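You operate a simulated robot arm through the tools that you are given. There is no shell and no other tool. Be economical: measure what you need, move in short steps, check, and stop when the job is done.

You run a simulated robot arm. Do the job below in one go: nothing can be reset, and whatever is moved stays where it is left.

## Task
Put the fuse tin and the dry pack box back in the console and close it up.
Fine: both on its shelf; lamp breaker off, door shut, then the isolator on. Set down upright: dry pack box.
Where things are to end (x, y in the base frame): fuse tin within 0.06 m of [1.34, -0.05]; dry pack box within 0.06 m of [1.48, -0.05].

The check looks at the end state, three seconds after you hand in, the way a careful person would. Anything else that was tipped, shoved, dropped, spilled or broken makes it a failure.

## Robot
A 7-joint arm with a two-finger parallel gripper on a trunk, on a base that drives. Base frame: it is fixed to the floor where the robot stands at the start and does not move with it; the origin is under the middle of the robot, x ahead of it, y to its left, z up; the surface under the hand at the start is at about z = 0.9. Lengths are in m, angles in degrees, forces in N, time in s.
With the tool pointing down near the work surface it reaches from about 0.2 to 0.72 m from the robot's upright axis, wherever it stands. Its first joint turns from -166.0 to 166.0 degrees. Places, roughly: cabinet lamp breaker [1.5, 0, 0.7]; control breaker [1.4, 0, 0.7]; isolator handle [1.7, 0.2, 0.9]; ring breaker [1.3, 0, 0.7]; roller breaker [1.3, 0, 0.7]; shelf in the console [1.4, 0, 0.4]; triangle door [1.7, -0.4, 0.5]. Payload 1.57 kg.
The TCP is the grasp point between the finger pads, 0.03 m short of the fingertips. In the tool frame z runs along the fingers and y along their closing line. The gripper opens to 0.11 m. The fingers are 0.024 m wide and 0.012 m thick; the gripper's body (0.048 by 0.112 m) begins 0.078 m behind the TCP.
Orientation is that of the tool frame in the base frame, as [roll, pitch, yaw] about the fixed x, y, z axes, in that order (R = Rz(yaw) Ry(pitch) Rx(roll)). With the fingers straight down and closing along the base's y, the tool's x points along the base's -x, its y along +y and its z along -z.

## Interface
- The arm moves only by the tool move_arm. Its argument "plan" is one flat list of numbers, 7 for each row, row after row: the finger opening in m, from 0 to 0.11, then the shift along the base's x, y, z in units of 50 mm (1.0 is 50 mm), then the turn, a rotation vector about the base's x, y, z in units of 4 degrees (1.0 is 4 degrees). In form: [jaw, dx, dy, dz, ax, ay, az, jaw, dx, dy, dz, ax, ay, az, ...]. A call has 1 to 10 rows; each row shifts and turns the commanded pose from where the row before left it. A call with a number of a shift or a turn outside -1 to 1 is refused whole. A row lasts 0.2 s, in which the tool goes at most 0.05 m and 8.6 degrees; a call with a longer step from one row to the next is refused whole, and so is a gripper value outside its range. Where a pose cannot be reached the arm comes as near as it can. A force on the tool above 40 N (or 10 N above the force at the start of the call, whichever is more), or a blocked arm, ends the call early, and 0.2 s more pass. The fingers move at their own pace (about 0.045 m/s each) and stop on an object; they squeeze with about 28 N. The grip force told is the motor's: it shows also when the fingers shut on nothing. Time passes only in rows, and 0.2 s behind the last, so rows that do not move let the fingers close. It gives the time, the measured TCP pose, the force on the tool (base axes), the opening and the grip force at its end, in the units of the frame above (readings bear some noise), with the torque about the TCP (base axes, N m) and any sound that the robot's microphone picked up.
- Cameras (640 x 400 px; columns grow to the right, rows downward): "scene" is now at [0.0204, 0.1563, 1.5406]; the picture's right is [0.01, -1.00, 0.00], its down [-0.70, -0.01, -0.71] and it looks along [0.71, 0.01, -0.70] (base axes); focal length 286 px, centre (320, 200). "wrist" rides on the gripper at [0.07, 0.016, -0.141] in the tool frame; the picture's right is [-0.23, 0.97, 0.00], its down [-0.86, -0.20, -0.48] and it looks along [-0.47, -0.11, 0.88] (tool axes); focal length 222 px, centre (320, 200). There is no depth. A picture from a camera that has moved, and an enlarged one, comes with that camera's place and axes in the base frame and with its lens.
- grab_frame(camera): a new picture of that camera. It takes no simulated time.
- lift_body(by): slides the trunk up (or, below 0, down) by that many m; the arm and the scene camera ride with it, the base frame stays. It gives what a move gives, with no picture.
- base_move(legs): drives the robot by 1 to 6 legs, each [ahead, turn to the left] in m and degrees, along the robot's own axes; the way and the turn of a leg run together, so that a leg with both is an arc; at most 1.5 m and 180 degrees a leg. The arm and the cameras ride along, it lands a little off, and it stops where it bumps. It gives what a move gives.
- aim_head(pan, tilt): turns the head with the scene camera to pan (to the left, within 155 degrees either way) and tilt (down, from -29 to 69), counted from straight ahead of the robot. It gives what a move gives.
- enlarge(camera, box): a new picture of the part [left, top, right, bottom] of that camera's present view, enlarged. It takes no simulated time.
- finish_job(): hands the job in; it is judged then, once.

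Go step by step. Nothing tells you exact positions but the pictures and the camera data: compare them with the known pose of the tool, close in by small moves and look again before you grip or let go. The budget is 120 turns and 90 pictures, counting those below and the enlarged ones. Unless the task says otherwise, let go and move clear before handing in, and close with one line.

The tools are called after "Call:" as name(argument=value, ...) on one line, values as JSON. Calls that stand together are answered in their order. move_arm: Moves the arm, as the interface text tells. Its arguments: {"type":"object","properties":{"plan":{"type":"array","items":{"type":"number"}}},"required":["plan"]} The other tools are called the same way: lift_body (by) slides the trunk up or down; base_move (legs) drives the base; aim_head (pan, tilt) turns the head that bears the scene camera; grab_frame (camera) takes a picture; enlarge (camera, box) takes an enlarged picture of a part of a camera's view; finish_job () hands the job in.

At the start:

```text
time: 0.0
ee_pos: [0.4722, 0.0437, 1.1315]
orientation: [180.0, 0.1, -179.9]
wrist_force: [0.4, 0.1, -0.1]
wrist_torque: [0.01, -0.01, -0.03]
finger_gap: 0.11
finger_force: 0.1
trunk travel left (down, up): [-0.475, 0.115]
robot x, y, heading: [-0.0028, -0.0, 0.1]
head pan, tilt: [0.8, 44.4]
```

scene: 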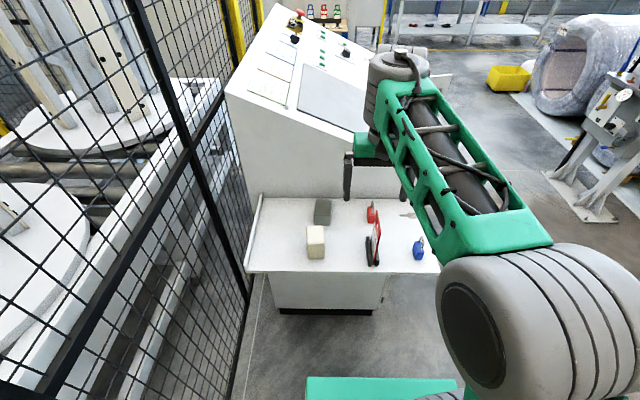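
wrist: 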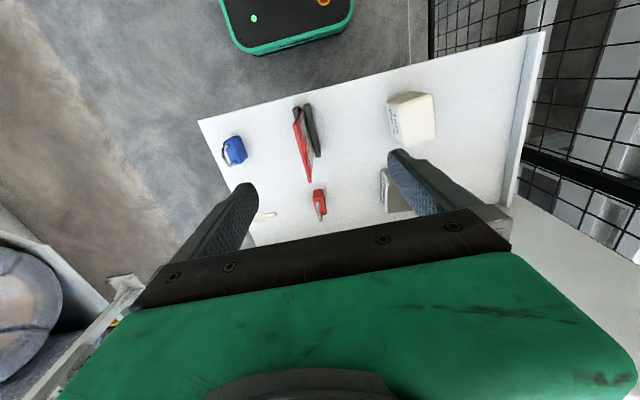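

I see a console ahead with a front ledge carrying a cream box, a grey tin, padlocks and a red tag; the opening is likely on the console's right side. I'll look at it closer.

Call:
enlarge(camera="scene", box=[230, 180, 450, 320])

Call:
enlarge(camera="scene", box=[220, 0, 460, 150])

Call:
enlarge(camera="wrist", box=[200, 60, 520, 260])

```text
2.86 times, centred on (340, 250) of scene
camera zoom: at [0.0204, 0.1563, 1.5406], right [0.01, -1.0, 0.0], down [-0.7, -0.01, -0.71], along [0.71, 0.01, -0.7], focal length 818 px, centre (263, 57)
```

zoom: 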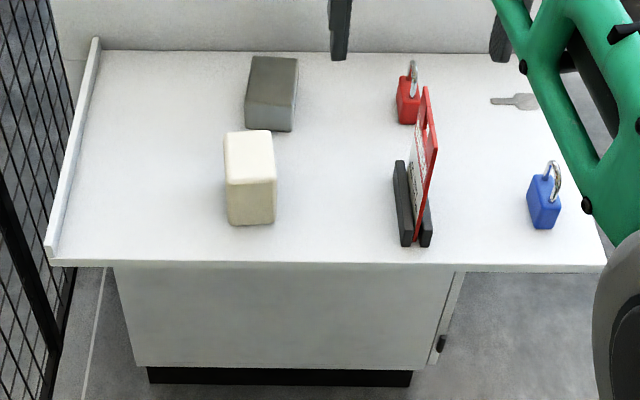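

```text
2.67 times, centred on (340, 75) of scene
camera zoom: at [0.0204, 0.1563, 1.5406], right [0.01, -1.0, 0.0], down [-0.7, -0.01, -0.71], along [0.71, 0.01, -0.7], focal length 764 px, centre (267, 533)
```

zoom: 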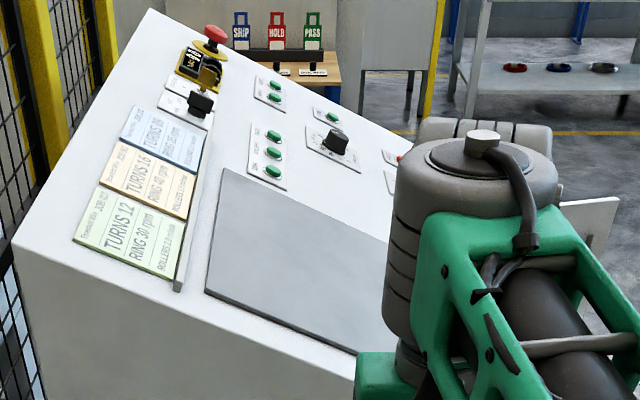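

```text
2.00 times, centred on (360, 160) of wrist
camera zoom: at [0.4029, 0.0589, 1.2716], right [0.23, 0.97, 0.0], down [0.86, -0.2, 0.48], along [0.47, -0.11, -0.88], focal length 444 px, centre (240, 280)
```

zoom: 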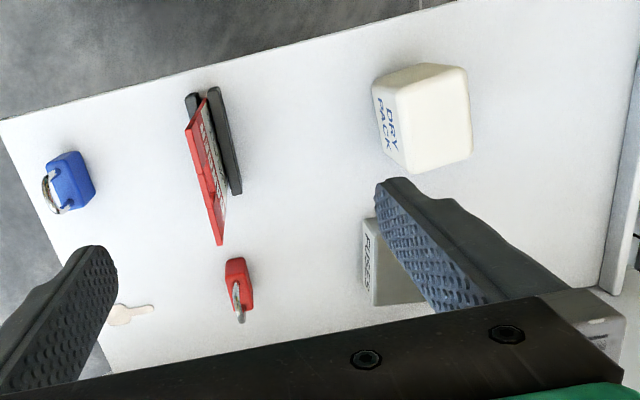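

The cream box (DRY PACK) stands at about (0.48, 0.17) and the grey tin (FUSES) at about (0.59, 0.155) on the ledge, both upright. I'll check the space around me before backing up.

Call:
aim_head(pan=-150, tilt=40)

Call:
grab_frame(camera="scene")

Call:
aim_head(pan=-65, tilt=35)

Call:
grab_frame(camera="scene")

```text
time: 2.4
ee_pos: [0.4706, 0.0448, 1.1302]
orientation: [180.0, 0.1, 180.0]
wrist_force: [0.7, -0.1, -0.4]
wrist_torque: [0.01, -0.01, -0.01]
finger_gap: 0.11
finger_force: 0.0
trunk travel left (down, up): [-0.475, 0.115]
robot x, y, heading: [-0.0009, 0.0002, 0.0]
head pan, tilt: [-150.0, 40.0]
```

```text
84 pictures are left
camera scene: at [-0.135, 0.1126, 1.547], right [-0.5, 0.87, 0.0], down [0.56, 0.32, -0.77], along [-0.66, -0.38, -0.64], focal length 286 px, centre (320, 200)
```

scene: 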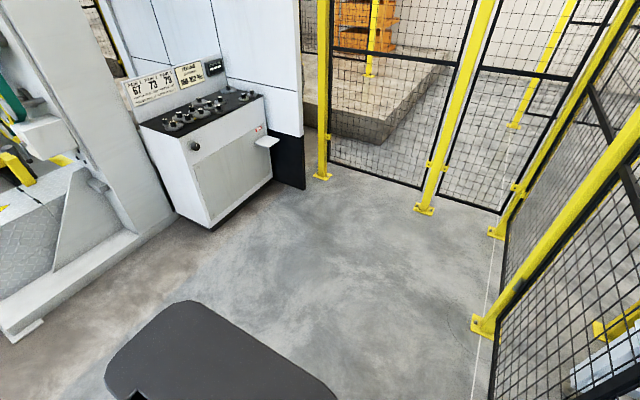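

```text
time: 4.0
ee_pos: [0.4722, 0.0428, 1.1308]
orientation: [-180.0, 0.0, 180.0]
wrist_force: [0.6, -0.2, 0.0]
wrist_torque: [0.05, 0.01, 0.02]
finger_gap: 0.1101
finger_force: 0.0
trunk travel left (down, up): [-0.475, 0.115]
robot x, y, heading: [0.0054, -0.0018, 0.1]
head pan, tilt: [-65.0, 35.0]
```

```text
83 pictures are left
camera scene: at [-0.0242, 0.0753, 1.5546], right [-0.91, -0.42, 0.0], down [-0.24, 0.52, -0.82], along [0.35, -0.74, -0.57], focal length 286 px, centre (320, 200)
```

scene: 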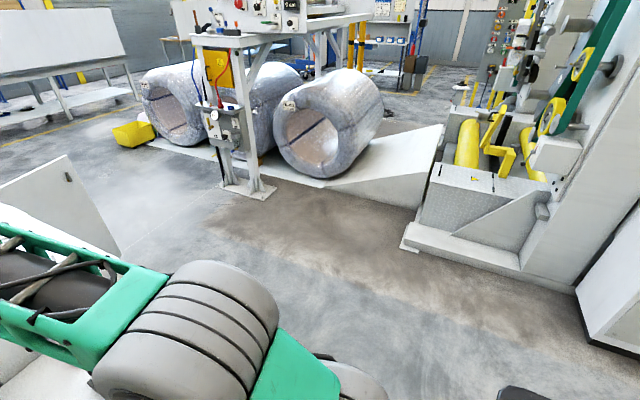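

There is free floor behind and to the right; the open triangular door is visible beside the console. I'll back up 0.35 m and begin turning the tool horizontal with the wrist camera on top.

Call:
base_move(legs=[[-0.35, 0]])

Call:
aim_head(pan=0, tilt=44)

Call:
move_arm(plan=[0.11, 0, 0, 0, 1, 0, -1, 0.11, 0, 0, 0, 1, 0, -1, 0.11, 0, 0, 0, 1, 0, -1, 0.11, 0, 0, 0, 1, 0, -1, 0.11, 0, 0, 0, 1, 0, -1, 0.11, 0, 0, 0, 1, 0, -1, 0.11, 0, 0, 0, 1, 0, -1, 0.11, 0, 0, 0, 1, 0, -1, 0.11, 0, 0, 0, 1, 0, -1, 0.11, 0, 0, 0, 1, 0, -1])

Call:
move_arm(plan=[0.11, 0, 0, 0, 1, 0, -1, 0.11, 0, 0, 0, 1, 0, -1, 0.11, 0, 0, 0, 1, 0, -1, 0.11, 0, 0, 0, 1, 0, -1, 0.11, 0, 0, 0, 1, 0, -1, 0.11, 0, 0, 0, 1, 0, -1, 0.11, 0, 0, 0, 1, 0, -1, 0.11, 0, 0, 0, 1, 0, -1, 0.11, 0, 0, 0, 1, 0, -1, 0.11, 0, 0, 0, 1, 0, -1])

```text
time: 6.2
ee_pos: [0.1189, 0.044, 1.1305]
orientation: [-180.0, 0.0, -179.9]
wrist_force: [-0.5, -1.0, 0.4]
wrist_torque: [0.04, 0.0, 0.01]
finger_gap: 0.11
finger_force: 0.0
trunk travel left (down, up): [-0.475, 0.115]
robot x, y, heading: [-0.3496, -0.0009, 0.1]
head pan, tilt: [-65.0, 35.0]
```

```text
time: 7.6
ee_pos: [0.1186, 0.0449, 1.1312]
orientation: [-180.0, 0.0, -179.9]
wrist_force: [-0.3, -0.8, 0.1]
wrist_torque: [0.0, 0.0, 0.03]
finger_gap: 0.1099
finger_force: 0.0
trunk travel left (down, up): [-0.475, 0.115]
robot x, y, heading: [-0.3508, 0.0027, 0.2]
head pan, tilt: [0.0, 44.0]
```

```text
time: 9.1
ee_pos: [0.1195, 0.0427, 1.1299]
orientation: [156.6, -4.7, 155.8]
wrist_force: [4.6, -3.9, -15.0]
wrist_torque: [0.64, -0.28, 0.21]
finger_gap: 0.1099
finger_force: 0.1
out of reach, approached as far as the arm can: row 7
trunk travel left (down, up): [-0.475, 0.115]
robot x, y, heading: [-0.3533, 0.0019, 0.1]
head pan, tilt: [0.0, 44.0]
stopped in row 7: the force on the tool passed its limit at 91 N (the readings are from after the stop); the commanded pose is now the measured one
```

```text
time: 9.3
ee_pos: [0.1194, 0.0417, 1.1289]
orientation: [156.5, -4.8, 155.2]
wrist_force: [7.7, 0.1, -18.9]
wrist_torque: [0.15, 0.17, 0.09]
finger_gap: 0.1101
finger_force: 0.0
out of reach, approached as far as the arm can: row 1
trunk travel left (down, up): [-0.475, 0.115]
robot x, y, heading: [-0.3526, 0.0006, -0.1]
head pan, tilt: [0.0, 44.0]
stopped in row 1: the force on the tool passed its limit at 71 N (the readings are from after the stop); the commanded pose is now the measured one
```

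Something limits the turn here (self-contact or joint limit). I'll look before going on.

Call:
grab_frame(camera="scene")

```text
82 pictures are left
camera scene: at [-0.3324, 0.1547, 1.5412], right [0.0, -1.0, 0.0], down [-0.69, 0.0, -0.72], along [0.72, 0.0, -0.69], focal length 286 px, centre (320, 200)
```

scene: 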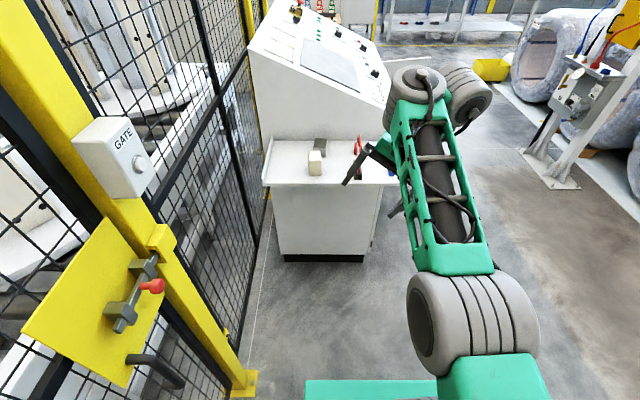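

The gripper body met the forearm. I'll undo that turn, then pitch the tool straight forward while extending.

Call:
move_arm(plan=[0.11, 0, 0, 0, -1, 0, 1, 0.11, 0, 0, 0, -1, 0, 1, 0.11, 0, 0, 0, -1, 0, 1, 0.11, 0, 0, 0, -1, 0, 1, 0.11, 0, 0, 0, -1, 0, 1, 0.11, 0, 0, 0, -1, 0, 1])

Call:
move_arm(plan=[0.11, 0.4, 0, 0, 0, -1, 0, 0.11, 0.4, 0, 0, 0, -1, 0, 0.11, 0.4, 0, 0, 0, -1, 0, 0.11, 0.4, 0, 0, 0, -1, 0, 0.11, 0.4, 0, 0, 0, -1, 0, 0.11, 0.4, 0, 0, 0, -1, 0, 0.11, 0.4, 0, 0, 0, -1, 0, 0.11, 0.4, 0, 0, 0, -1, 0, 0.11, 0.4, 0, 0, 0, -1, 0, 0.11, 0.4, 0, 0, 0, -1, 0])

Call:
move_arm(plan=[0.11, 0.2, 0, 0, 0, -1, 0, 0.11, 0.2, 0, 0, 0, -1, 0, 0.11, 0.2, 0, 0, 0, -1, 0, 0.11, 0.2, 0, 0, 0, -1, 0, 0.11, 0.2, 0, 0, 0, -1, 0, 0.11, 0.2, 0, 0, 0, -1, 0, 0.11, 0.2, 0, 0, 0, -1, 0, 0.11, 0.2, 0, 0, 0, -1, 0, 0.11, 0.2, 0, 0, 0, -1, 0, 0.11, 0.2, 0, 0, 0, -1, 0])

```text
time: 10.7
ee_pos: [0.1192, 0.0412, 1.1299]
orientation: [179.7, 0.5, 178.8]
wrist_force: [0.3, -0.1, -0.4]
wrist_torque: [0.0, -0.02, 0.0]
finger_gap: 0.1098
finger_force: 0.0
trunk travel left (down, up): [-0.475, 0.115]
robot x, y, heading: [-0.3524, -0.0029, 0.1]
head pan, tilt: [0.0, 44.0]
```

```text
time: 12.9
ee_pos: [0.3198, 0.0408, 1.1295]
orientation: [178.5, 40.7, 178.4]
wrist_force: [0.0, 0.3, 0.6]
wrist_torque: [0.02, -0.04, -0.02]
finger_gap: 0.1101
finger_force: 0.0
trunk travel left (down, up): [-0.475, 0.115]
robot x, y, heading: [-0.3522, 0.0012, -0.3]
head pan, tilt: [0.0, 44.0]
```

```text
time: 15.1
ee_pos: [0.421, 0.0411, 1.1305]
orientation: [171.9, 80.6, 172.3]
wrist_force: [0.2, 0.4, 0.1]
wrist_torque: [-0.06, 0.04, 0.0]
finger_gap: 0.1101
finger_force: 0.1
trunk travel left (down, up): [-0.475, 0.115]
robot x, y, heading: [-0.3533, 0.0009, 0.1]
head pan, tilt: [0.0, 44.0]
```

Tool is near horizontal. I'll finish the pitch and start rolling it over so the wrist camera is on top.

Call:
move_arm(plan=[0.11, 0, 0, 0, 0, -1, 0, 0.11, 0, 0, 0, 0, -1, 0, 0.11, 0, 0, 0, 1, -0.35, 0, 0.11, 0, 0, 0, 1, 0, 0, 0.11, 0, 0, 0, 1, 0, 0, 0.11, 0, 0, 0, 1, 0, 0, 0.11, 0, 0, 0, 1, 0, 0, 0.11, 0, 0, 0, 1, 0, 0, 0.11, 0, 0, 0, 1, 0, 0, 0.11, 0, 0, 0, 1, 0, 0])

Call:
move_arm(plan=[0.11, 0, 0, 0, 1, 0, 0, 0.11, 0, 0, 0, 1, 0, 0, 0.11, 0, 0, 0, 1, 0, 0, 0.11, 0, 0, 0, 1, 0, 0, 0.11, 0, 0, 0, 1, 0, 0, 0.11, 0, 0, 0, 1, 0, 0, 0.11, 0, 0, 0, 1, 0, 0, 0.11, 0, 0, 0, 1, 0, 0, 0.11, 0, 0, 0, 1, 0, 0, 0.11, 0, 0, 0, 1, 0, 0])

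Call:
move_arm(plan=[0.11, 0, 0, 0, 1, 0, 0, 0.11, 0, 0, 0, 1, 0, 0, 0.11, 0, 0, 0, 1, 0, 0, 0.11, 0, 0, 0, 1, 0, 0, 0.11, 0, 0, 0, 1, 0, 0, 0.11, 0, 0, 0, 1, 0, 0, 0.11, 0, 0, 0, 1, 0, 0, 0.11, 0, 0, 0, 1, 0, 0, 0.11, 0, 0, 0, 1, 0, 0, 0.11, 0, 0, 0, 1, 0, 0])

```text
time: 17.3
ee_pos: [0.4199, 0.041, 1.1301]
orientation: [89.6, 56.6, 90.0]
wrist_force: [-0.2, 0.0, -0.3]
wrist_torque: [0.02, -0.01, 0.04]
finger_gap: 0.1098
finger_force: 0.1
trunk travel left (down, up): [-0.475, 0.115]
robot x, y, heading: [-0.3519, -0.0024, 0.3]
head pan, tilt: [0.0, 44.0]
```

```text
time: 19.5
ee_pos: [0.4197, 0.0418, 1.1294]
orientation: [89.4, 16.7, 90.0]
wrist_force: [0.5, 0.3, 0.5]
wrist_torque: [-0.02, -0.01, 0.0]
finger_gap: 0.1102
finger_force: 0.0
trunk travel left (down, up): [-0.475, 0.115]
robot x, y, heading: [-0.3517, 0.0011, 0.0]
head pan, tilt: [0.0, 44.0]
```

```text
time: 21.7
ee_pos: [0.4193, 0.0424, 1.1294]
orientation: [89.6, -23.5, 90.0]
wrist_force: [-0.5, 0.1, 0.2]
wrist_torque: [-0.02, -0.02, 0.0]
finger_gap: 0.11
finger_force: 0.0
trunk travel left (down, up): [-0.475, 0.115]
robot x, y, heading: [-0.3509, 0.0044, 0.1]
head pan, tilt: [0.0, 44.0]
```

Rolling works. I'll complete the remaining ~66°.

Call:
move_arm(plan=[0.11, 0, 0, 0, 1, 0, 0, 0.11, 0, 0, 0, 1, 0, 0, 0.11, 0, 0, 0, 1, 0, 0, 0.11, 0, 0, 0, 1, 0, 0, 0.11, 0, 0, 0, 1, 0, 0, 0.11, 0, 0, 0, 1, 0, 0, 0.11, 0, 0, 0, 1, 0, 0, 0.11, 0, 0, 0, 1, 0, 0, 0.11, 0, 0, 0, 1, 0, 0, 0.11, 0, 0, 0, 1, 0, 0])

Call:
move_arm(plan=[0.11, 0, 0, 0, 1, 0, 0, 0.11, 0, 0, 0, 1, 0, 0, 0.11, 0, 0, 0, 1, 0, 0, 0.11, 0, 0, 0, 1, 0, 0, 0.11, 0, 0, 0, 1, 0, 0, 0.11, 0, 0, 0, 1, 0, 0, 0.11, 0, 0, 0, 0.65, 0, 0])

Call:
grab_frame(camera="wrist")

Call:
grab_frame(camera="scene")

```text
time: 23.9
ee_pos: [0.4196, 0.0413, 1.1297]
orientation: [89.6, -63.3, 90.0]
wrist_force: [0.4, 0.1, 0.1]
wrist_torque: [-0.02, 0.02, 0.02]
finger_gap: 0.1099
finger_force: 0.0
trunk travel left (down, up): [-0.475, 0.115]
robot x, y, heading: [-0.3528, -0.0018, 0.1]
head pan, tilt: [0.0, 44.0]
```

```text
time: 25.5
ee_pos: [0.4232, 0.0416, 1.1313]
orientation: [89.2, -78.8, 90.3]
wrist_force: [-0.2, -0.4, -0.9]
wrist_torque: [-0.02, 0.0, 0.01]
finger_gap: 0.1098
finger_force: 0.1
out of reach, approached as far as the arm can: row 5, 6, 7
trunk travel left (down, up): [-0.475, 0.115]
robot x, y, heading: [-0.3514, 0.0002, -0.1]
head pan, tilt: [0.0, 44.0]
```

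```text
81 pictures are left
camera wrist: at [0.2823, 0.0392, 1.2021], right [-0.01, -1.0, -0.03], down [-0.48, 0.03, -0.88], along [0.88, 0.01, -0.48], focal length 222 px, centre (320, 200)
```

wrist: 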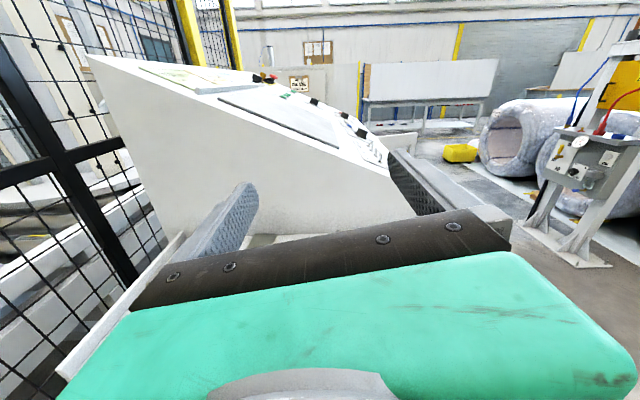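

```text
80 pictures are left
camera scene: at [-0.3326, 0.1548, 1.5412], right [0.0, -1.0, 0.0], down [-0.69, 0.0, -0.72], along [0.72, 0.0, -0.69], focal length 286 px, centre (320, 200)
```

scene: 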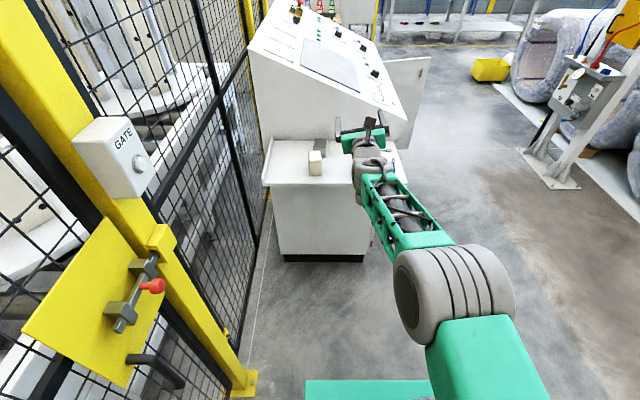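

The roll stops about 11° short at a joint limit in this arm shape. I'll shift left in front of the box, slightly back, and try the rest of the roll there.

Call:
move_arm(plan=[0.11, -0.7, 0.9, 0, 0, 0, 0, 0.11, -0.6, 0.9, 0, 0, 0, 0, 0.11, 0, 0.8, 0, 0, 0, 0, 0.11, 0, 0, 0, 1, 0, 0, 0.11, 0, 0, 0, 1, 0, 0, 0.11, 0, 0, 0, 0.8, 0, 0])

Call:
lift_body(by=-0.12)

```text
refused: row 1 steps farther than a row can; nothing moved
```

```text
time: 27.0
ee_pos: [0.4235, 0.0424, 1.0112]
orientation: [89.4, -78.7, 90.0]
wrist_force: [0.1, -0.1, -0.2]
wrist_torque: [0.01, -0.03, 0.01]
finger_gap: 0.1102
finger_force: 0.0
trunk travel left (down, up): [-0.355, 0.235]
robot x, y, heading: [-0.353, -0.0008, 0.0]
head pan, tilt: [0.0, 44.0]
```

Call:
move_arm(plan=[0.11, -0.7, 0.6, 0, 0, 0, 0, 0.11, -0.6, 0.7, 0, 0, 0, 0, 0.11, 0, 0.8, 0, 0, 0, 0, 0.11, 0, 0.5, 0, 1, 0, 0, 0.11, 0, 0, 0, 1, 0, 0, 0.11, 0, 0, 0, 0.8, 0, 0])

```text
time: 28.4
ee_pos: [0.4065, 0.056, 1.0107]
orientation: [89.4, -78.7, 89.9]
wrist_force: [-0.6, 0.8, 1.1]
wrist_torque: [0.0, 0.01, 0.04]
finger_gap: 0.1102
finger_force: 0.0
out of reach, approached as far as the arm can: row 1, 2, 3, 4, 5, 6
trunk travel left (down, up): [-0.355, 0.235]
robot x, y, heading: [-0.3495, -0.0023, -0.1]
head pan, tilt: [0.0, 44.0]
```

The joint limit holds here. Before deciding on the grasp tilt, I'll drive around to look at the console's open right side.

Call:
base_move(legs=[[-0.15, 0], [0, -90], [1.15, 0], [0, 90], [1.2, 0]])

Call:
aim_head(pan=60, tilt=35)

Call:
grab_frame(camera="scene")

```text
time: 39.9
ee_pos: [-0.3686, -1.8888, 1.01]
orientation: [90.2, -78.2, 3.6]
wrist_force: [-17.6, -4.3, 0.7]
wrist_torque: [-0.01, -0.02, -0.72]
finger_gap: 0.0947
finger_force: 0.1
trunk travel left (down, up): [-0.355, 0.235]
robot x, y, heading: [-0.4908, -1.1379, -84.1]
head pan, tilt: [0.0, 44.0]
stopped in leg 4: the force on the tool passed its limit at 52 N (the readings are from after the stop); the commanded pose is now the measured one
```

```text
time: 41.2
ee_pos: [-0.3662, -1.8871, 1.0089]
orientation: [90.4, -78.4, 3.6]
wrist_force: [-23.1, -6.6, -0.4]
wrist_torque: [0.01, 0.03, -0.94]
finger_gap: 0.0894
finger_force: 0.0
trunk travel left (down, up): [-0.355, 0.235]
robot x, y, heading: [-0.4921, -1.1365, -84.2]
head pan, tilt: [60.0, 35.0]
```

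```text
79 pictures are left
camera scene: at [-0.2694, -1.0986, 1.4351], right [-0.41, -0.91, 0.0], down [-0.52, 0.23, -0.82], along [0.75, -0.33, -0.57], focal length 286 px, centre (320, 200)
```

scene: 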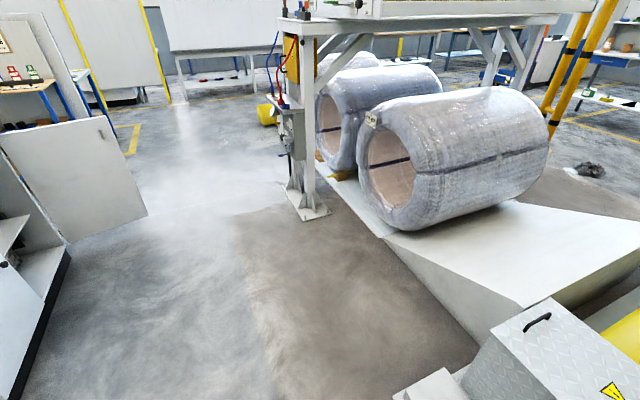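

The hand swept against the machine on the right. I'll look at the contact, then back straight away from it.

Call:
aim_head(pan=0, tilt=40)

Call:
grab_frame(camera="scene")

```text
time: 42.5
ee_pos: [-0.3668, -1.8876, 1.0082]
orientation: [90.3, -78.4, 3.7]
wrist_force: [-24.2, -3.3, -2.1]
wrist_torque: [0.05, 0.12, -0.75]
finger_gap: 0.0893
finger_force: 0.0
trunk travel left (down, up): [-0.355, 0.235]
robot x, y, heading: [-0.4944, -1.1373, -83.8]
head pan, tilt: [0.0, 40.0]
```

```text
78 pictures are left
camera scene: at [-0.341, -1.1471, 1.4274], right [-0.99, -0.11, 0.0], down [-0.07, 0.64, -0.77], along [0.08, -0.76, -0.64], focal length 286 px, centre (320, 200)
```

scene: 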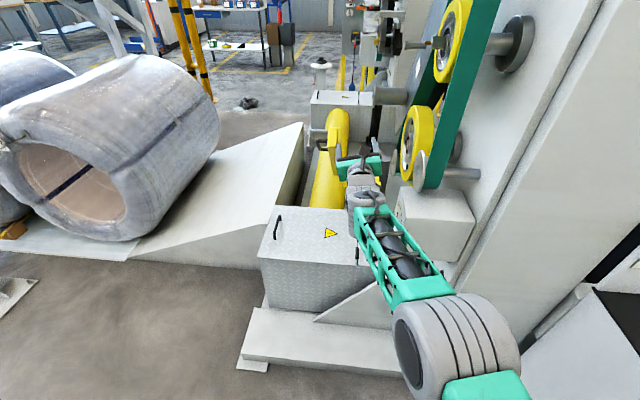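

A finger rests against a part of the fixed machine. I'll turn back a few degrees and back off.

Call:
base_move(legs=[[0, -5], [-0.45, 0]])

Call:
grab_frame(camera="scene")

```text
time: 45.7
ee_pos: [-0.4359, -1.447, 1.0098]
orientation: [90.1, -78.2, -0.7]
wrist_force: [-0.1, -0.5, -0.5]
wrist_torque: [0.01, -0.01, 0.0]
finger_gap: 0.11
finger_force: 0.2
trunk travel left (down, up): [-0.355, 0.235]
robot x, y, heading: [-0.5021, -0.6889, -88.2]
head pan, tilt: [0.0, 40.0]
```

```text
77 pictures are left
camera scene: at [-0.3496, -0.7098, 1.427], right [-1.0, -0.03, 0.0], down [-0.02, 0.64, -0.77], along [0.02, -0.77, -0.64], focal length 286 px, centre (320, 200)
```

scene: 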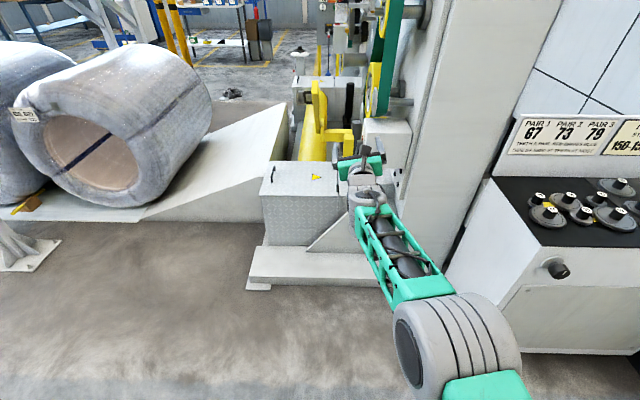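

Nothing disturbed. I'll turn left here and drive forward a bit to view the console's side.

Call:
base_move(legs=[[0, 88], [0.75, 0]])

Call:
aim_head(pan=25, tilt=35)

Call:
grab_frame(camera="scene")

```text
time: 53.5
ee_pos: [1.006, -0.6342, 1.0095]
orientation: [90.1, -78.1, 88.1]
wrist_force: [-0.2, -0.6, 0.0]
wrist_torque: [0.03, 0.02, 0.0]
finger_gap: 0.1103
finger_force: 0.1
trunk travel left (down, up): [-0.355, 0.235]
robot x, y, heading: [0.2499, -0.6848, 0.1]
head pan, tilt: [0.0, 40.0]
```

```text
time: 54.4
ee_pos: [1.0065, -0.635, 1.0103]
orientation: [90.1, -78.2, 88.2]
wrist_force: [-0.3, 0.2, 1.0]
wrist_torque: [0.0, -0.02, -0.01]
finger_gap: 0.1101
finger_force: 0.0
trunk travel left (down, up): [-0.355, 0.235]
robot x, y, heading: [0.2506, -0.685, 0.2]
head pan, tilt: [25.0, 35.0]
```

```text
76 pictures are left
camera scene: at [0.2649, -0.4927, 1.4346], right [0.43, -0.9, 0.0], down [-0.52, -0.25, -0.82], along [0.74, 0.35, -0.57], focal length 286 px, centre (320, 200)
```

scene: 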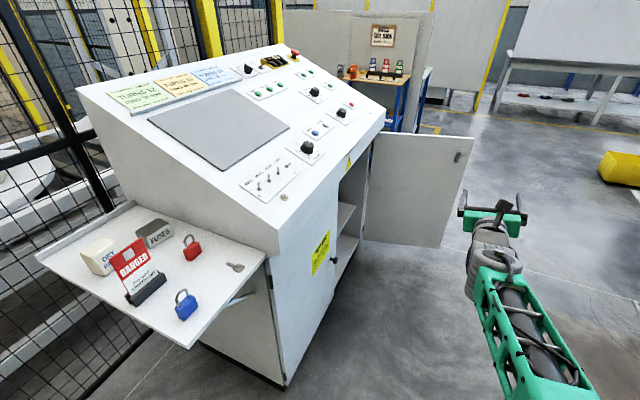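

Now I see the console's open compartment with the door standing open at the far edge. Zooming in.

Call:
enlarge(camera="scene", box=[220, 40, 400, 210])

Call:
enlarge(camera="scene", box=[290, 120, 490, 320])

```text
2.35 times, centred on (310, 125) of scene
camera zoom: at [0.2649, -0.4927, 1.4346], right [0.43, -0.9, 0.0], down [-0.52, -0.25, -0.82], along [0.74, 0.35, -0.57], focal length 674 px, centre (344, 376)
```

zoom: 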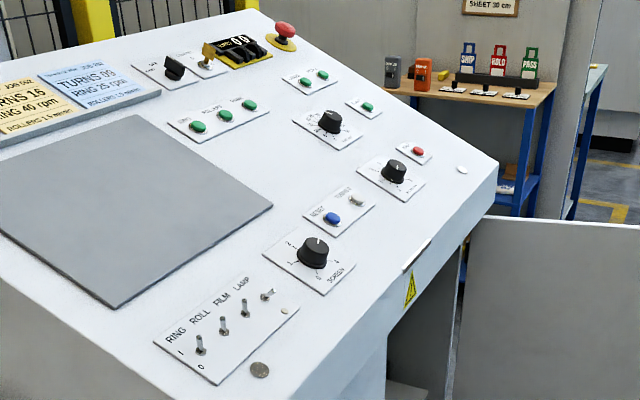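

```text
2.00 times, centred on (390, 220) of scene
camera zoom: at [0.2649, -0.4927, 1.4346], right [0.43, -0.9, 0.0], down [-0.52, -0.25, -0.82], along [0.74, 0.35, -0.57], focal length 573 px, centre (180, 160)
```

zoom: 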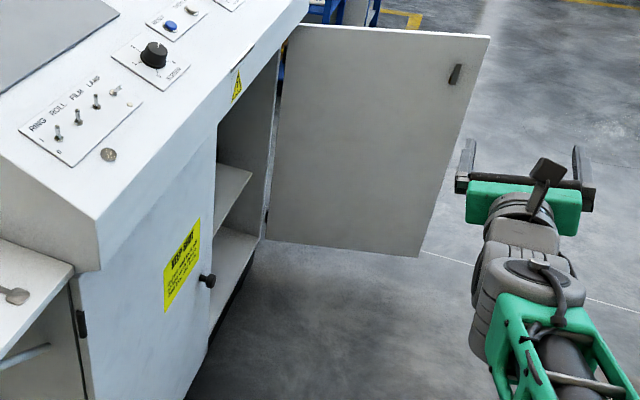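

The compartment opening spans about x 1.2–1.69 at y ≈ -0.135, so a shallow reach; a 45°-down tool with the camera underneath will do for both pick and place. I'll rotate the tool to that pose here in free air.

Call:
move_arm(plan=[0.11, 0, 0, 0, -1, 0.0435, 0.414, 0.11, 0, 0, 0, -1, 0.0435, 0.414, 0.11, 0, 0, 0, -1, 0.0435, 0.414, 0.11, 0, 0, 0, -1, 0.0435, 0.414, 0.11, 0, 0, 0, -1, 0.0435, 0.414, 0.11, 0, 0, 0, -1, 0.0435, 0.414, 0.11, 0, 0, 0, -1, 0.0435, 0.414, 0.11, 0, 0, 0, -1, 0.0435, 0.414, 0.11, 0, 0, 0, -1, 0.0435, 0.414, 0.11, 0, 0, 0, -1, 0.0435, 0.414])

Call:
move_arm(plan=[0.11, 0, 0, 0, -1, 0.0435, 0.414, 0.11, 0, 0, 0, -1, 0.0435, 0.414, 0.11, 0, 0, 0, -1, 0.0435, 0.414, 0.11, 0, 0, 0, -1, 0.0435, 0.414, 0.11, 0, 0, 0, -1, 0.0435, 0.414, 0.11, 0, 0, 0, -1, 0.0435, 0.414, 0.11, 0, 0, 0, -1, 0.0435, 0.414, 0.11, 0, 0, 0, -1, 0.0435, 0.414, 0.11, 0, 0, 0, -1, 0.0435, 0.414, 0.11, 0, 0, 0, -1, 0.0435, 0.414])

Call:
move_arm(plan=[0.11, 0, 0, 0, -1, 0.0435, 0.414, 0.11, 0, 0, 0, -1, 0.0435, 0.414, 0.11, 0, 0, 0, -1, 0.0435, 0.414, 0.11, 0, 0, 0, -1, 0.0435, 0.414, 0.11, 0, 0, 0, -1, 0.0435, 0.414, 0.11, 0, 0, 0, -1, 0.0435, 0.414, 0.11, 0, 0, 0, -1, 0.0435, 0.414, 0.11, 0, 0, 0, -1, 0.0435, 0.414, 0.11, 0, 0, 0, -1, 0.0435, 0.414, 0.11, 0, 0, 0, -1, 0.0435, 0.414])

Call:
move_arm(plan=[0.11, 0, 0, 0, -1, 0.0435, 0.414, 0.11, 0, 0, 0, -1, 0.0435, 0.414, 0.11, 0, 0, 0, -1, 0.0435, 0.414, 0.11, 0, 0, 0, -1, 0.0435, 0.414, 0.11, 0, 0, 0, -1, 0.0435, 0.414, 0.11, 0, 0, 0, -1, 0.0435, 0.414, 0.11, 0, 0, 0, -1, 0.0435, 0.414, 0.11, 0, 0, 0, -1, 0.0435, 0.414, 0.11, 0, 0, 0, -1, 0.0435, 0.414])

Call:
grab_frame(camera="wrist")

```text
time: 56.6
ee_pos: [1.0058, -0.6351, 1.0093]
orientation: [97.8, -38.4, 98.7]
wrist_force: [0.3, 0.3, -0.2]
wrist_torque: [-0.01, -0.02, 0.01]
finger_gap: 0.1099
finger_force: 0.0
trunk travel left (down, up): [-0.355, 0.235]
robot x, y, heading: [0.2475, -0.6861, 0.2]
head pan, tilt: [25.0, 35.0]
```

```text
time: 58.8
ee_pos: [1.0061, -0.6346, 1.0093]
orientation: [110.3, -0.2, 111.6]
wrist_force: [-0.4, 0.0, -0.3]
wrist_torque: [0.02, -0.06, -0.01]
finger_gap: 0.1101
finger_force: 0.0
trunk travel left (down, up): [-0.355, 0.235]
robot x, y, heading: [0.2495, -0.6865, 0.4]
head pan, tilt: [25.0, 35.0]
```

```text
time: 61.0
ee_pos: [1.0059, -0.6332, 1.0081]
orientation: [134.3, 32.6, 136.0]
wrist_force: [-0.1, -0.6, 0.5]
wrist_torque: [0.0, 0.02, -0.03]
finger_gap: 0.1101
finger_force: 0.0
trunk travel left (down, up): [-0.355, 0.235]
robot x, y, heading: [0.2488, -0.6804, 0.3]
head pan, tilt: [25.0, 35.0]
```

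```text
time: 63.0
ee_pos: [1.0063, -0.6344, 1.0096]
orientation: [178.2, 45.3, 179.9]
wrist_force: [0.8, -0.5, -0.1]
wrist_torque: [0.0, 0.01, 0.0]
finger_gap: 0.11
finger_force: 0.2
trunk travel left (down, up): [-0.355, 0.235]
robot x, y, heading: [0.2481, -0.6855, 0.2]
head pan, tilt: [25.0, 35.0]
```

```text
73 pictures are left
camera wrist: at [0.8572, -0.6235, 1.0593], right [0.14, 0.97, 0.18], down [0.27, -0.21, 0.94], along [0.95, -0.08, -0.29], focal length 222 px, centre (320, 200)
```

wrist: 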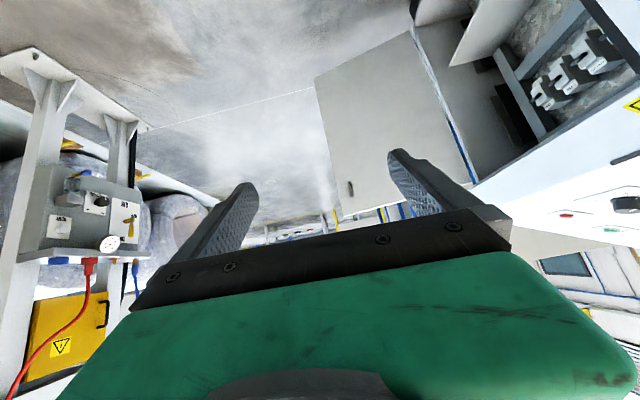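

The breakers inside are visible. Now I drive back to face the ledge for the dry pack box.

Call:
base_move(legs=[[-0.7, 0], [0, -90], [-0.7, 0], [0, 90]])

Call:
aim_head(pan=0, tilt=44)

Call:
grab_frame(camera="scene")

```text
time: 78.0
ee_pos: [0.2951, 0.0744, 1.0105]
orientation: [178.2, 45.3, -179.2]
wrist_force: [0.2, -0.2, -0.4]
wrist_torque: [-0.01, -0.02, -0.03]
finger_gap: 0.11
finger_force: 0.1
trunk travel left (down, up): [-0.355, 0.235]
robot x, y, heading: [-0.468, 0.0122, 1.3]
head pan, tilt: [25.0, 35.0]
```

```text
time: 78.9
ee_pos: [0.294, 0.0746, 1.0104]
orientation: [178.2, 45.2, -179.2]
wrist_force: [-0.7, -0.5, 0.3]
wrist_torque: [-0.03, -0.03, 0.02]
finger_gap: 0.11
finger_force: 0.0
trunk travel left (down, up): [-0.355, 0.235]
robot x, y, heading: [-0.4631, 0.0089, 1.0]
head pan, tilt: [0.0, 44.0]
```

```text
72 pictures are left
camera scene: at [-0.4455, 0.1666, 1.4212], right [0.02, -1.0, 0.0], down [-0.69, -0.02, -0.72], along [0.72, 0.02, -0.69], focal length 286 px, centre (320, 200)
```

scene: 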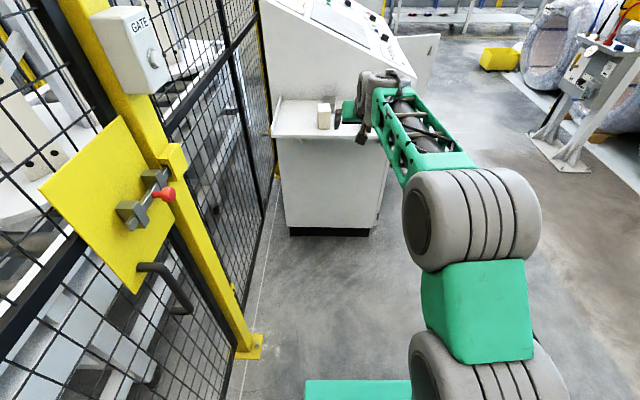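

I'll move the hand left in line with the box, still short of it, and check with both cameras.

Call:
move_arm(plan=[0.11, 0.4, 0.7, 0, 0.1, 0, 0, 0.11, 0.4, 0.7, 0, 0.2, 0, -0.1, 0.11, 0.3, 0.58, 0, 0.15, 0, -0.1, 0.11, 0, 0, 0, 0, 0, 0])

Call:
grab_frame(camera="wrist")

Call:
enlarge(camera="scene", box=[240, 60, 440, 200])

```text
time: 79.9
ee_pos: [0.35, 0.1747, 1.0078]
orientation: [175.6, 45.3, 178.2]
wrist_force: [0.3, 0.8, 0.4]
wrist_torque: [0.02, 0.0, -0.02]
finger_gap: 0.1099
finger_force: 0.2
trunk travel left (down, up): [-0.355, 0.235]
robot x, y, heading: [-0.4637, 0.0152, 1.3]
head pan, tilt: [0.0, 44.0]
```

```text
71 pictures are left
camera wrist: at [0.2013, 0.1828, 1.0587], right [0.14, 0.97, 0.21], down [0.27, -0.24, 0.93], along [0.95, -0.07, -0.29], focal length 222 px, centre (320, 200)
```

wrist: 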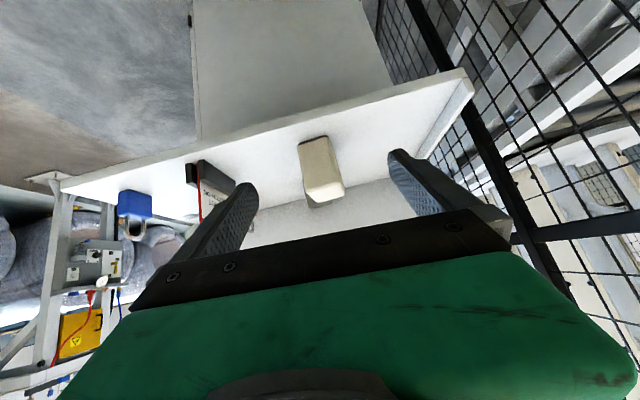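

```text
2.86 times, centred on (340, 130) of scene
camera zoom: at [-0.4454, 0.1668, 1.4212], right [0.02, -1.0, 0.0], down [-0.69, -0.02, -0.72], along [0.72, 0.02, -0.69], focal length 818 px, centre (263, 400)
```

zoom: 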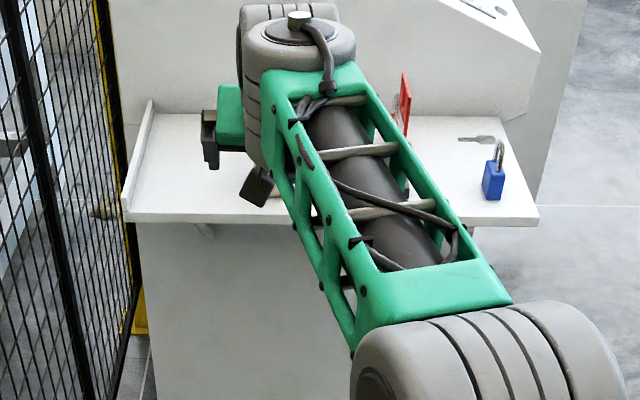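

The box is centred at about (0.48, 0.174), top at 0.968; the hand is aligned in y. I'll square up the tool, then slide down at 45° around it.

Call:
move_arm(plan=[0.11, 0.6, 0, 0, -0.4, 0, -0.16, 0.11, 0.6, 0, 0, -0.38, 0, -0.16, 0.11, 0.5, 0, -0.5, 0, 0, 0, 0.11, 0, 0, 0, 0, 0, 0])

Call:
grab_frame(camera="wrist")

```text
time: 80.9
ee_pos: [0.3985, 0.1746, 0.9831]
orientation: [179.9, 45.4, 180.0]
wrist_force: [0.0, 0.1, 0.5]
wrist_torque: [-0.01, -0.01, -0.02]
finger_gap: 0.1098
finger_force: 0.0
out of reach, approached as far as the arm can: row 2, 3
trunk travel left (down, up): [-0.355, 0.235]
robot x, y, heading: [-0.4599, 0.0096, 1.2]
head pan, tilt: [0.0, 44.0]
```

```text
69 pictures are left
camera wrist: at [0.2494, 0.1886, 1.0326], right [0.16, 0.97, 0.16], down [0.26, -0.2, 0.94], along [0.95, -0.11, -0.29], focal length 222 px, centre (320, 200)
```

wrist: 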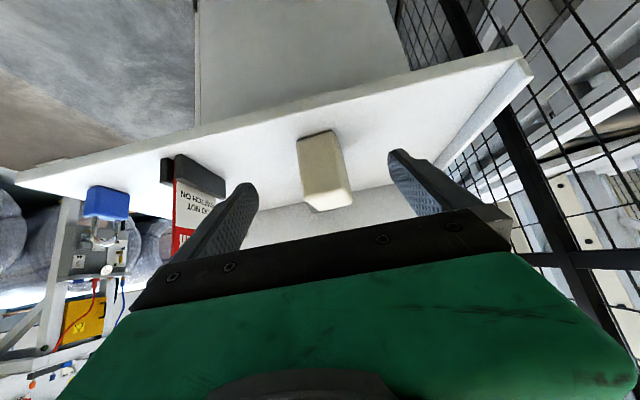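

The arm is at full stretch, so I'll pull the hand back a bit and drive the base nearer instead.

Call:
move_arm(plan=[0.11, -0.8, 0, 0, 0, 0, 0, 0.11, -0.8, 0, 0, 0, 0, 0, 0.11, -0.4, 0, 0, 0, 0, 0])

Call:
base_move(legs=[[0.12, 0]])

```text
time: 81.7
ee_pos: [0.2974, 0.1728, 0.9834]
orientation: [180.0, 45.3, -180.0]
wrist_force: [0.5, 0.1, 0.0]
wrist_torque: [-0.05, 0.02, 0.02]
finger_gap: 0.1098
finger_force: 0.1
trunk travel left (down, up): [-0.355, 0.235]
robot x, y, heading: [-0.4622, 0.0114, 1.4]
head pan, tilt: [0.0, 44.0]
```

```text
time: 82.9
ee_pos: [0.4181, 0.1775, 0.9831]
orientation: [179.9, 45.4, -179.9]
wrist_force: [0.4, -0.8, -1.2]
wrist_torque: [0.01, 0.0, 0.02]
finger_gap: 0.1099
finger_force: 0.0
trunk travel left (down, up): [-0.355, 0.235]
robot x, y, heading: [-0.3413, 0.0121, 1.4]
head pan, tilt: [0.0, 44.0]
```

Now in reach. I'll slide down around the box and look before closing.

Call:
move_arm(plan=[0.11, 0.6, -0.04, -0.43, 0, 0, 0, 0.11, 0.6, -0.04, -0.43, 0, 0, 0, 0.11, 0, 0, 0, 0, 0, 0])

Call:
grab_frame(camera="wrist")

```text
time: 83.7
ee_pos: [0.48, 0.172, 0.9404]
orientation: [-179.8, 45.3, -180.0]
wrist_force: [0.0, -0.4, -0.3]
wrist_torque: [0.03, 0.0, -0.01]
finger_gap: 0.1099
finger_force: 0.1
trunk travel left (down, up): [-0.355, 0.235]
robot x, y, heading: [-0.3439, 0.0165, 1.2]
head pan, tilt: [0.0, 44.0]
```

```text
68 pictures are left
camera wrist: at [0.3309, 0.1879, 0.9893], right [0.16, 0.97, 0.16], down [0.26, -0.2, 0.94], along [0.95, -0.11, -0.29], focal length 222 px, centre (320, 200)
```

wrist: 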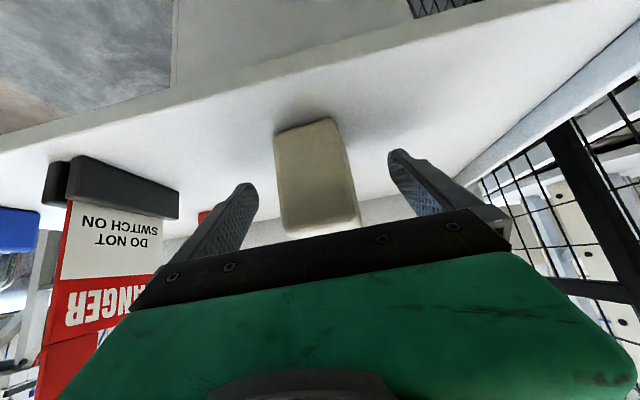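

The box sits between the fingers. Closing.

Call:
move_arm(plan=[0.0, 0, 0, 0, 0, 0, 0, 0.0, 0, 0, 0, 0, 0, 0, 0.0, 0, 0, 0, 0, 0, 0, 0.0, 0, 0, 0, 0, 0, 0, 0.0, 0, 0, 0, 0, 0, 0, 0.0, 0, 0, 0, 0, 0, 0])

Call:
move_arm(plan=[0.0, 0, 0, 0.4, 0, 0, 0, 0.0, 0, 0, 0.8, 0, 0, 0, 0.0, 0, 0, 0.8, 0, 0, 0])

Call:
grab_frame(camera="wrist")

```text
time: 85.1
ee_pos: [0.4783, 0.1745, 0.9407]
orientation: [179.9, 45.3, -179.9]
wrist_force: [0.3, 0.6, 0.4]
wrist_torque: [0.06, -0.01, 0.0]
finger_gap: 0.0448
finger_force: 27.8
trunk travel left (down, up): [-0.355, 0.235]
robot x, y, heading: [-0.3429, 0.017, 1.4]
head pan, tilt: [0.0, 44.0]
```

```text
time: 85.9
ee_pos: [0.4788, 0.1732, 1.0415]
orientation: [-179.8, 45.3, -179.9]
wrist_force: [-0.2, -0.2, -0.6]
wrist_torque: [0.0, 0.0, 0.0]
finger_gap: 0.0445
finger_force: 28.0
trunk travel left (down, up): [-0.355, 0.235]
robot x, y, heading: [-0.3384, 0.0143, 1.3]
head pan, tilt: [0.0, 44.0]
```

```text
67 pictures are left
camera wrist: at [0.3299, 0.1878, 1.09], right [0.16, 0.97, 0.16], down [0.26, -0.2, 0.94], along [0.95, -0.11, -0.29], focal length 222 px, centre (320, 200)
```

wrist: 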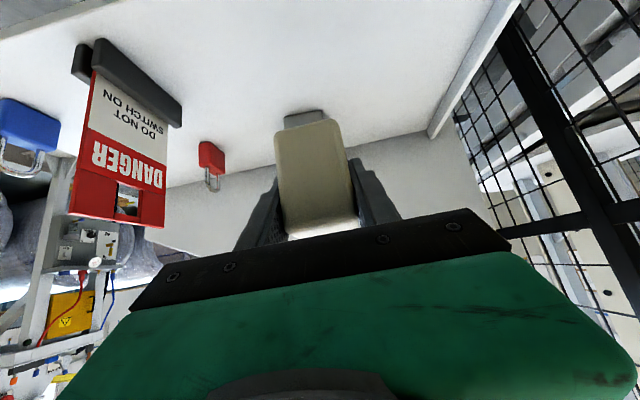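

The box is gripped (0.0445 m) and lifted. I'll back away, raise the trunk, retract the arm and drive around to the side.

Call:
base_move(legs=[[-0.3, 0]])

Call:
lift_body(by=0.12)

Call:
move_arm(plan=[0.0, -0.8, 0, 0, 0, 0, 0, 0.0, -0.8, 0, 0, 0, 0, 0, 0.0, -0.8, -0.4, 0, 0, 0, 0, 0.0, -0.8, -0.8, 0, 0, 0, 0, 0.0, -0.6, -0.7, 0, 0, 0, 0])

Call:
base_move(legs=[[0, -91], [1.15, 0], [0, 90], [0.95, 0]])

Call:
aim_head(pan=35, tilt=35)

Call:
grab_frame(camera="scene")

```text
time: 88.0
ee_pos: [0.1814, 0.1645, 1.0415]
orientation: [-180.0, 45.3, 179.9]
wrist_force: [0.3, -0.3, -1.4]
wrist_torque: [0.04, 0.03, 0.0]
finger_gap: 0.0446
finger_force: 28.0
trunk travel left (down, up): [-0.355, 0.235]
robot x, y, heading: [-0.6382, 0.0107, 1.2]
head pan, tilt: [0.0, 44.0]
```

```text
time: 89.5
ee_pos: [0.1812, 0.1652, 1.1609]
orientation: [-179.8, 45.3, -180.0]
wrist_force: [-0.2, -0.6, -1.0]
wrist_torque: [0.0, 0.03, 0.02]
finger_gap: 0.045
finger_force: 27.6
trunk travel left (down, up): [-0.475, 0.115]
robot x, y, heading: [-0.6393, 0.009, 1.3]
head pan, tilt: [0.0, 44.0]
```

```text
refused: row 4 steps farther than a row can; nothing moved
```

```text
time: 97.9
ee_pos: [-0.4847, -1.7597, 1.1605]
orientation: [179.2, 44.0, 88.0]
wrist_force: [-1.2, 18.7, -0.6]
wrist_torque: [-1.29, -0.07, -0.64]
finger_gap: 0.0448
finger_force: 27.6
trunk travel left (down, up): [-0.475, 0.115]
robot x, y, heading: [-0.6309, -0.948, -89.4]
head pan, tilt: [0.0, 44.0]
stopped in leg 2: the force on the tool passed its limit at 161 N (the readings are from after the stop); the commanded pose is now the measured one
```

```text
time: 98.9
ee_pos: [-0.4831, -1.7608, 1.1606]
orientation: [179.3, 44.1, 88.1]
wrist_force: [-1.3, 22.3, 0.3]
wrist_torque: [-1.56, -0.07, -0.81]
finger_gap: 0.0448
finger_force: 27.7
trunk travel left (down, up): [-0.475, 0.115]
robot x, y, heading: [-0.6335, -0.9456, -89.3]
head pan, tilt: [35.0, 35.0]
```

```text
66 pictures are left
camera scene: at [-0.43, -0.9511, 1.5546], right [-0.81, -0.58, 0.0], down [-0.33, 0.46, -0.82], along [0.48, -0.67, -0.57], focal length 286 px, centre (320, 200)
```

scene: 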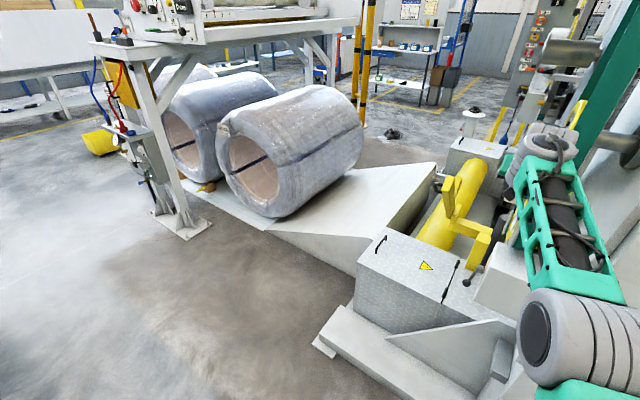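

The refused retraction left the arm long and the hand bumped the machine; I should not have chained that. Backing off straight, then checking the grip.

Call:
base_move(legs=[[-0.35, 0]])

Call:
grab_frame(camera="wrist")

Call:
aim_head(pan=0, tilt=35)

Call:
grab_frame(camera="scene")

```text
time: 101.2
ee_pos: [-0.4879, -1.4105, 1.1582]
orientation: [179.2, 44.1, 88.2]
wrist_force: [0.3, 0.2, -1.1]
wrist_torque: [0.0, -0.02, -0.01]
finger_gap: 0.0446
finger_force: 27.6
trunk travel left (down, up): [-0.475, 0.115]
robot x, y, heading: [-0.6357, -0.5939, -89.5]
head pan, tilt: [35.0, 35.0]
```

```text
65 pictures are left
camera wrist: at [-0.4678, -1.2642, 1.2112], right [0.97, -0.19, 0.17], down [-0.21, -0.28, 0.94], along [-0.13, -0.94, -0.31], focal length 222 px, centre (320, 200)
```

wrist: 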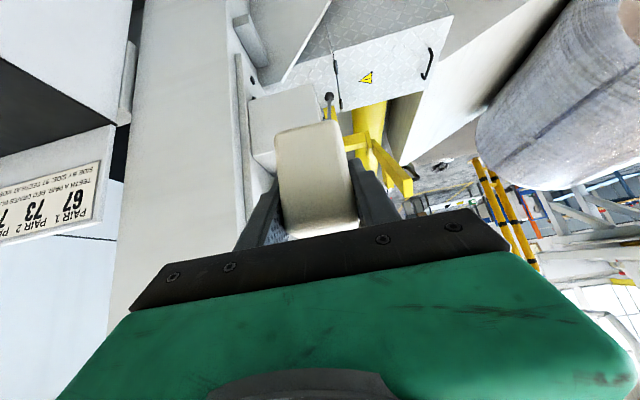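

```text
time: 102.2
ee_pos: [-0.4877, -1.4106, 1.1586]
orientation: [179.3, 44.0, 88.1]
wrist_force: [-0.3, 0.6, -0.3]
wrist_torque: [0.0, 0.0, 0.01]
finger_gap: 0.0447
finger_force: 28.2
trunk travel left (down, up): [-0.475, 0.115]
robot x, y, heading: [-0.6378, -0.5953, -89.5]
head pan, tilt: [0.0, 35.0]
```

```text
64 pictures are left
camera scene: at [-0.4838, -0.6195, 1.5546], right [-1.0, -0.01, 0.0], down [-0.01, 0.57, -0.82], along [0.01, -0.82, -0.57], focal length 286 px, centre (320, 200)
```

scene: 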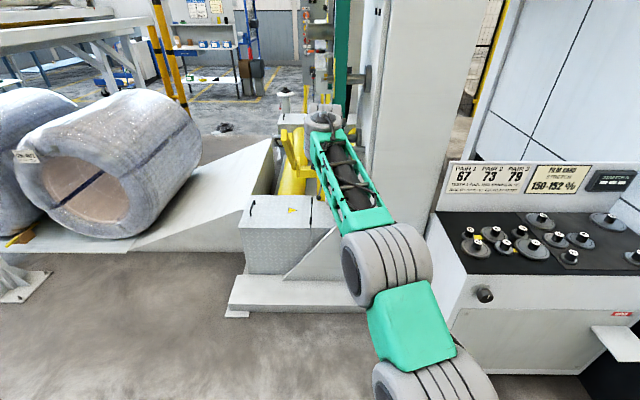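

The box still sits the same way in the grip and the machine looks unchanged. I'll now retract the arm before any further driving.

Call:
move_arm(plan=[0.0, -0.4, 0.8, 0, -0.3, 0, 0, 0.0, -0.4, 0.8, 0, 0, 0, 0, 0.0, -0.4, 0.8, 0, 0, 0, 0, 0.0, -0.4, 0.8, 0, 0, 0, 0, 0.0, -0.4, 0.8, 0, 0, 0, 0])

```text
time: 103.4
ee_pos: [-0.5901, -1.21, 1.1579]
orientation: [179.4, 45.3, 88.0]
wrist_force: [0.9, 0.7, -1.0]
wrist_torque: [0.0, 0.0, 0.01]
finger_gap: 0.0445
finger_force: 28.2
trunk travel left (down, up): [-0.475, 0.115]
robot x, y, heading: [-0.6391, -0.5934, -89.3]
head pan, tilt: [0.0, 35.0]
```

Arm radius is now 0.62 m. I'll turn left and drive diagonally past the console's side.

Call:
base_move(legs=[[0, 75], [1.0, 0], [0.98, 0]])

Call:
aim_head(pan=60, tilt=40)

Call:
grab_frame(camera="scene")

```text
time: 116.5
ee_pos: [1.8959, -1.1897, 1.1586]
orientation: [179.3, 45.2, 163.4]
wrist_force: [-0.3, 0.5, -0.6]
wrist_torque: [0.03, 0.03, 0.02]
finger_gap: 0.0448
finger_force: 28.6
trunk travel left (down, up): [-0.475, 0.115]
robot x, y, heading: [1.287, -1.0809, -14.0]
head pan, tilt: [0.0, 35.0]
```

```text
time: 117.8
ee_pos: [1.8954, -1.1896, 1.158]
orientation: [179.2, 45.1, 163.5]
wrist_force: [-0.1, 0.3, -1.5]
wrist_torque: [-0.02, 0.01, -0.02]
finger_gap: 0.0448
finger_force: 28.4
trunk travel left (down, up): [-0.475, 0.115]
robot x, y, heading: [1.2833, -1.0806, -13.8]
head pan, tilt: [60.0, 40.0]
```

```text
63 pictures are left
camera scene: at [1.3232, -0.8546, 1.547], right [0.72, -0.69, 0.0], down [-0.45, -0.46, -0.77], along [0.53, 0.55, -0.64], focal length 286 px, centre (320, 200)
```

scene: 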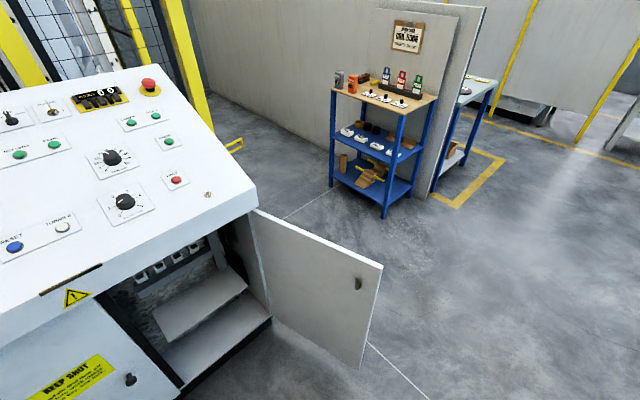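

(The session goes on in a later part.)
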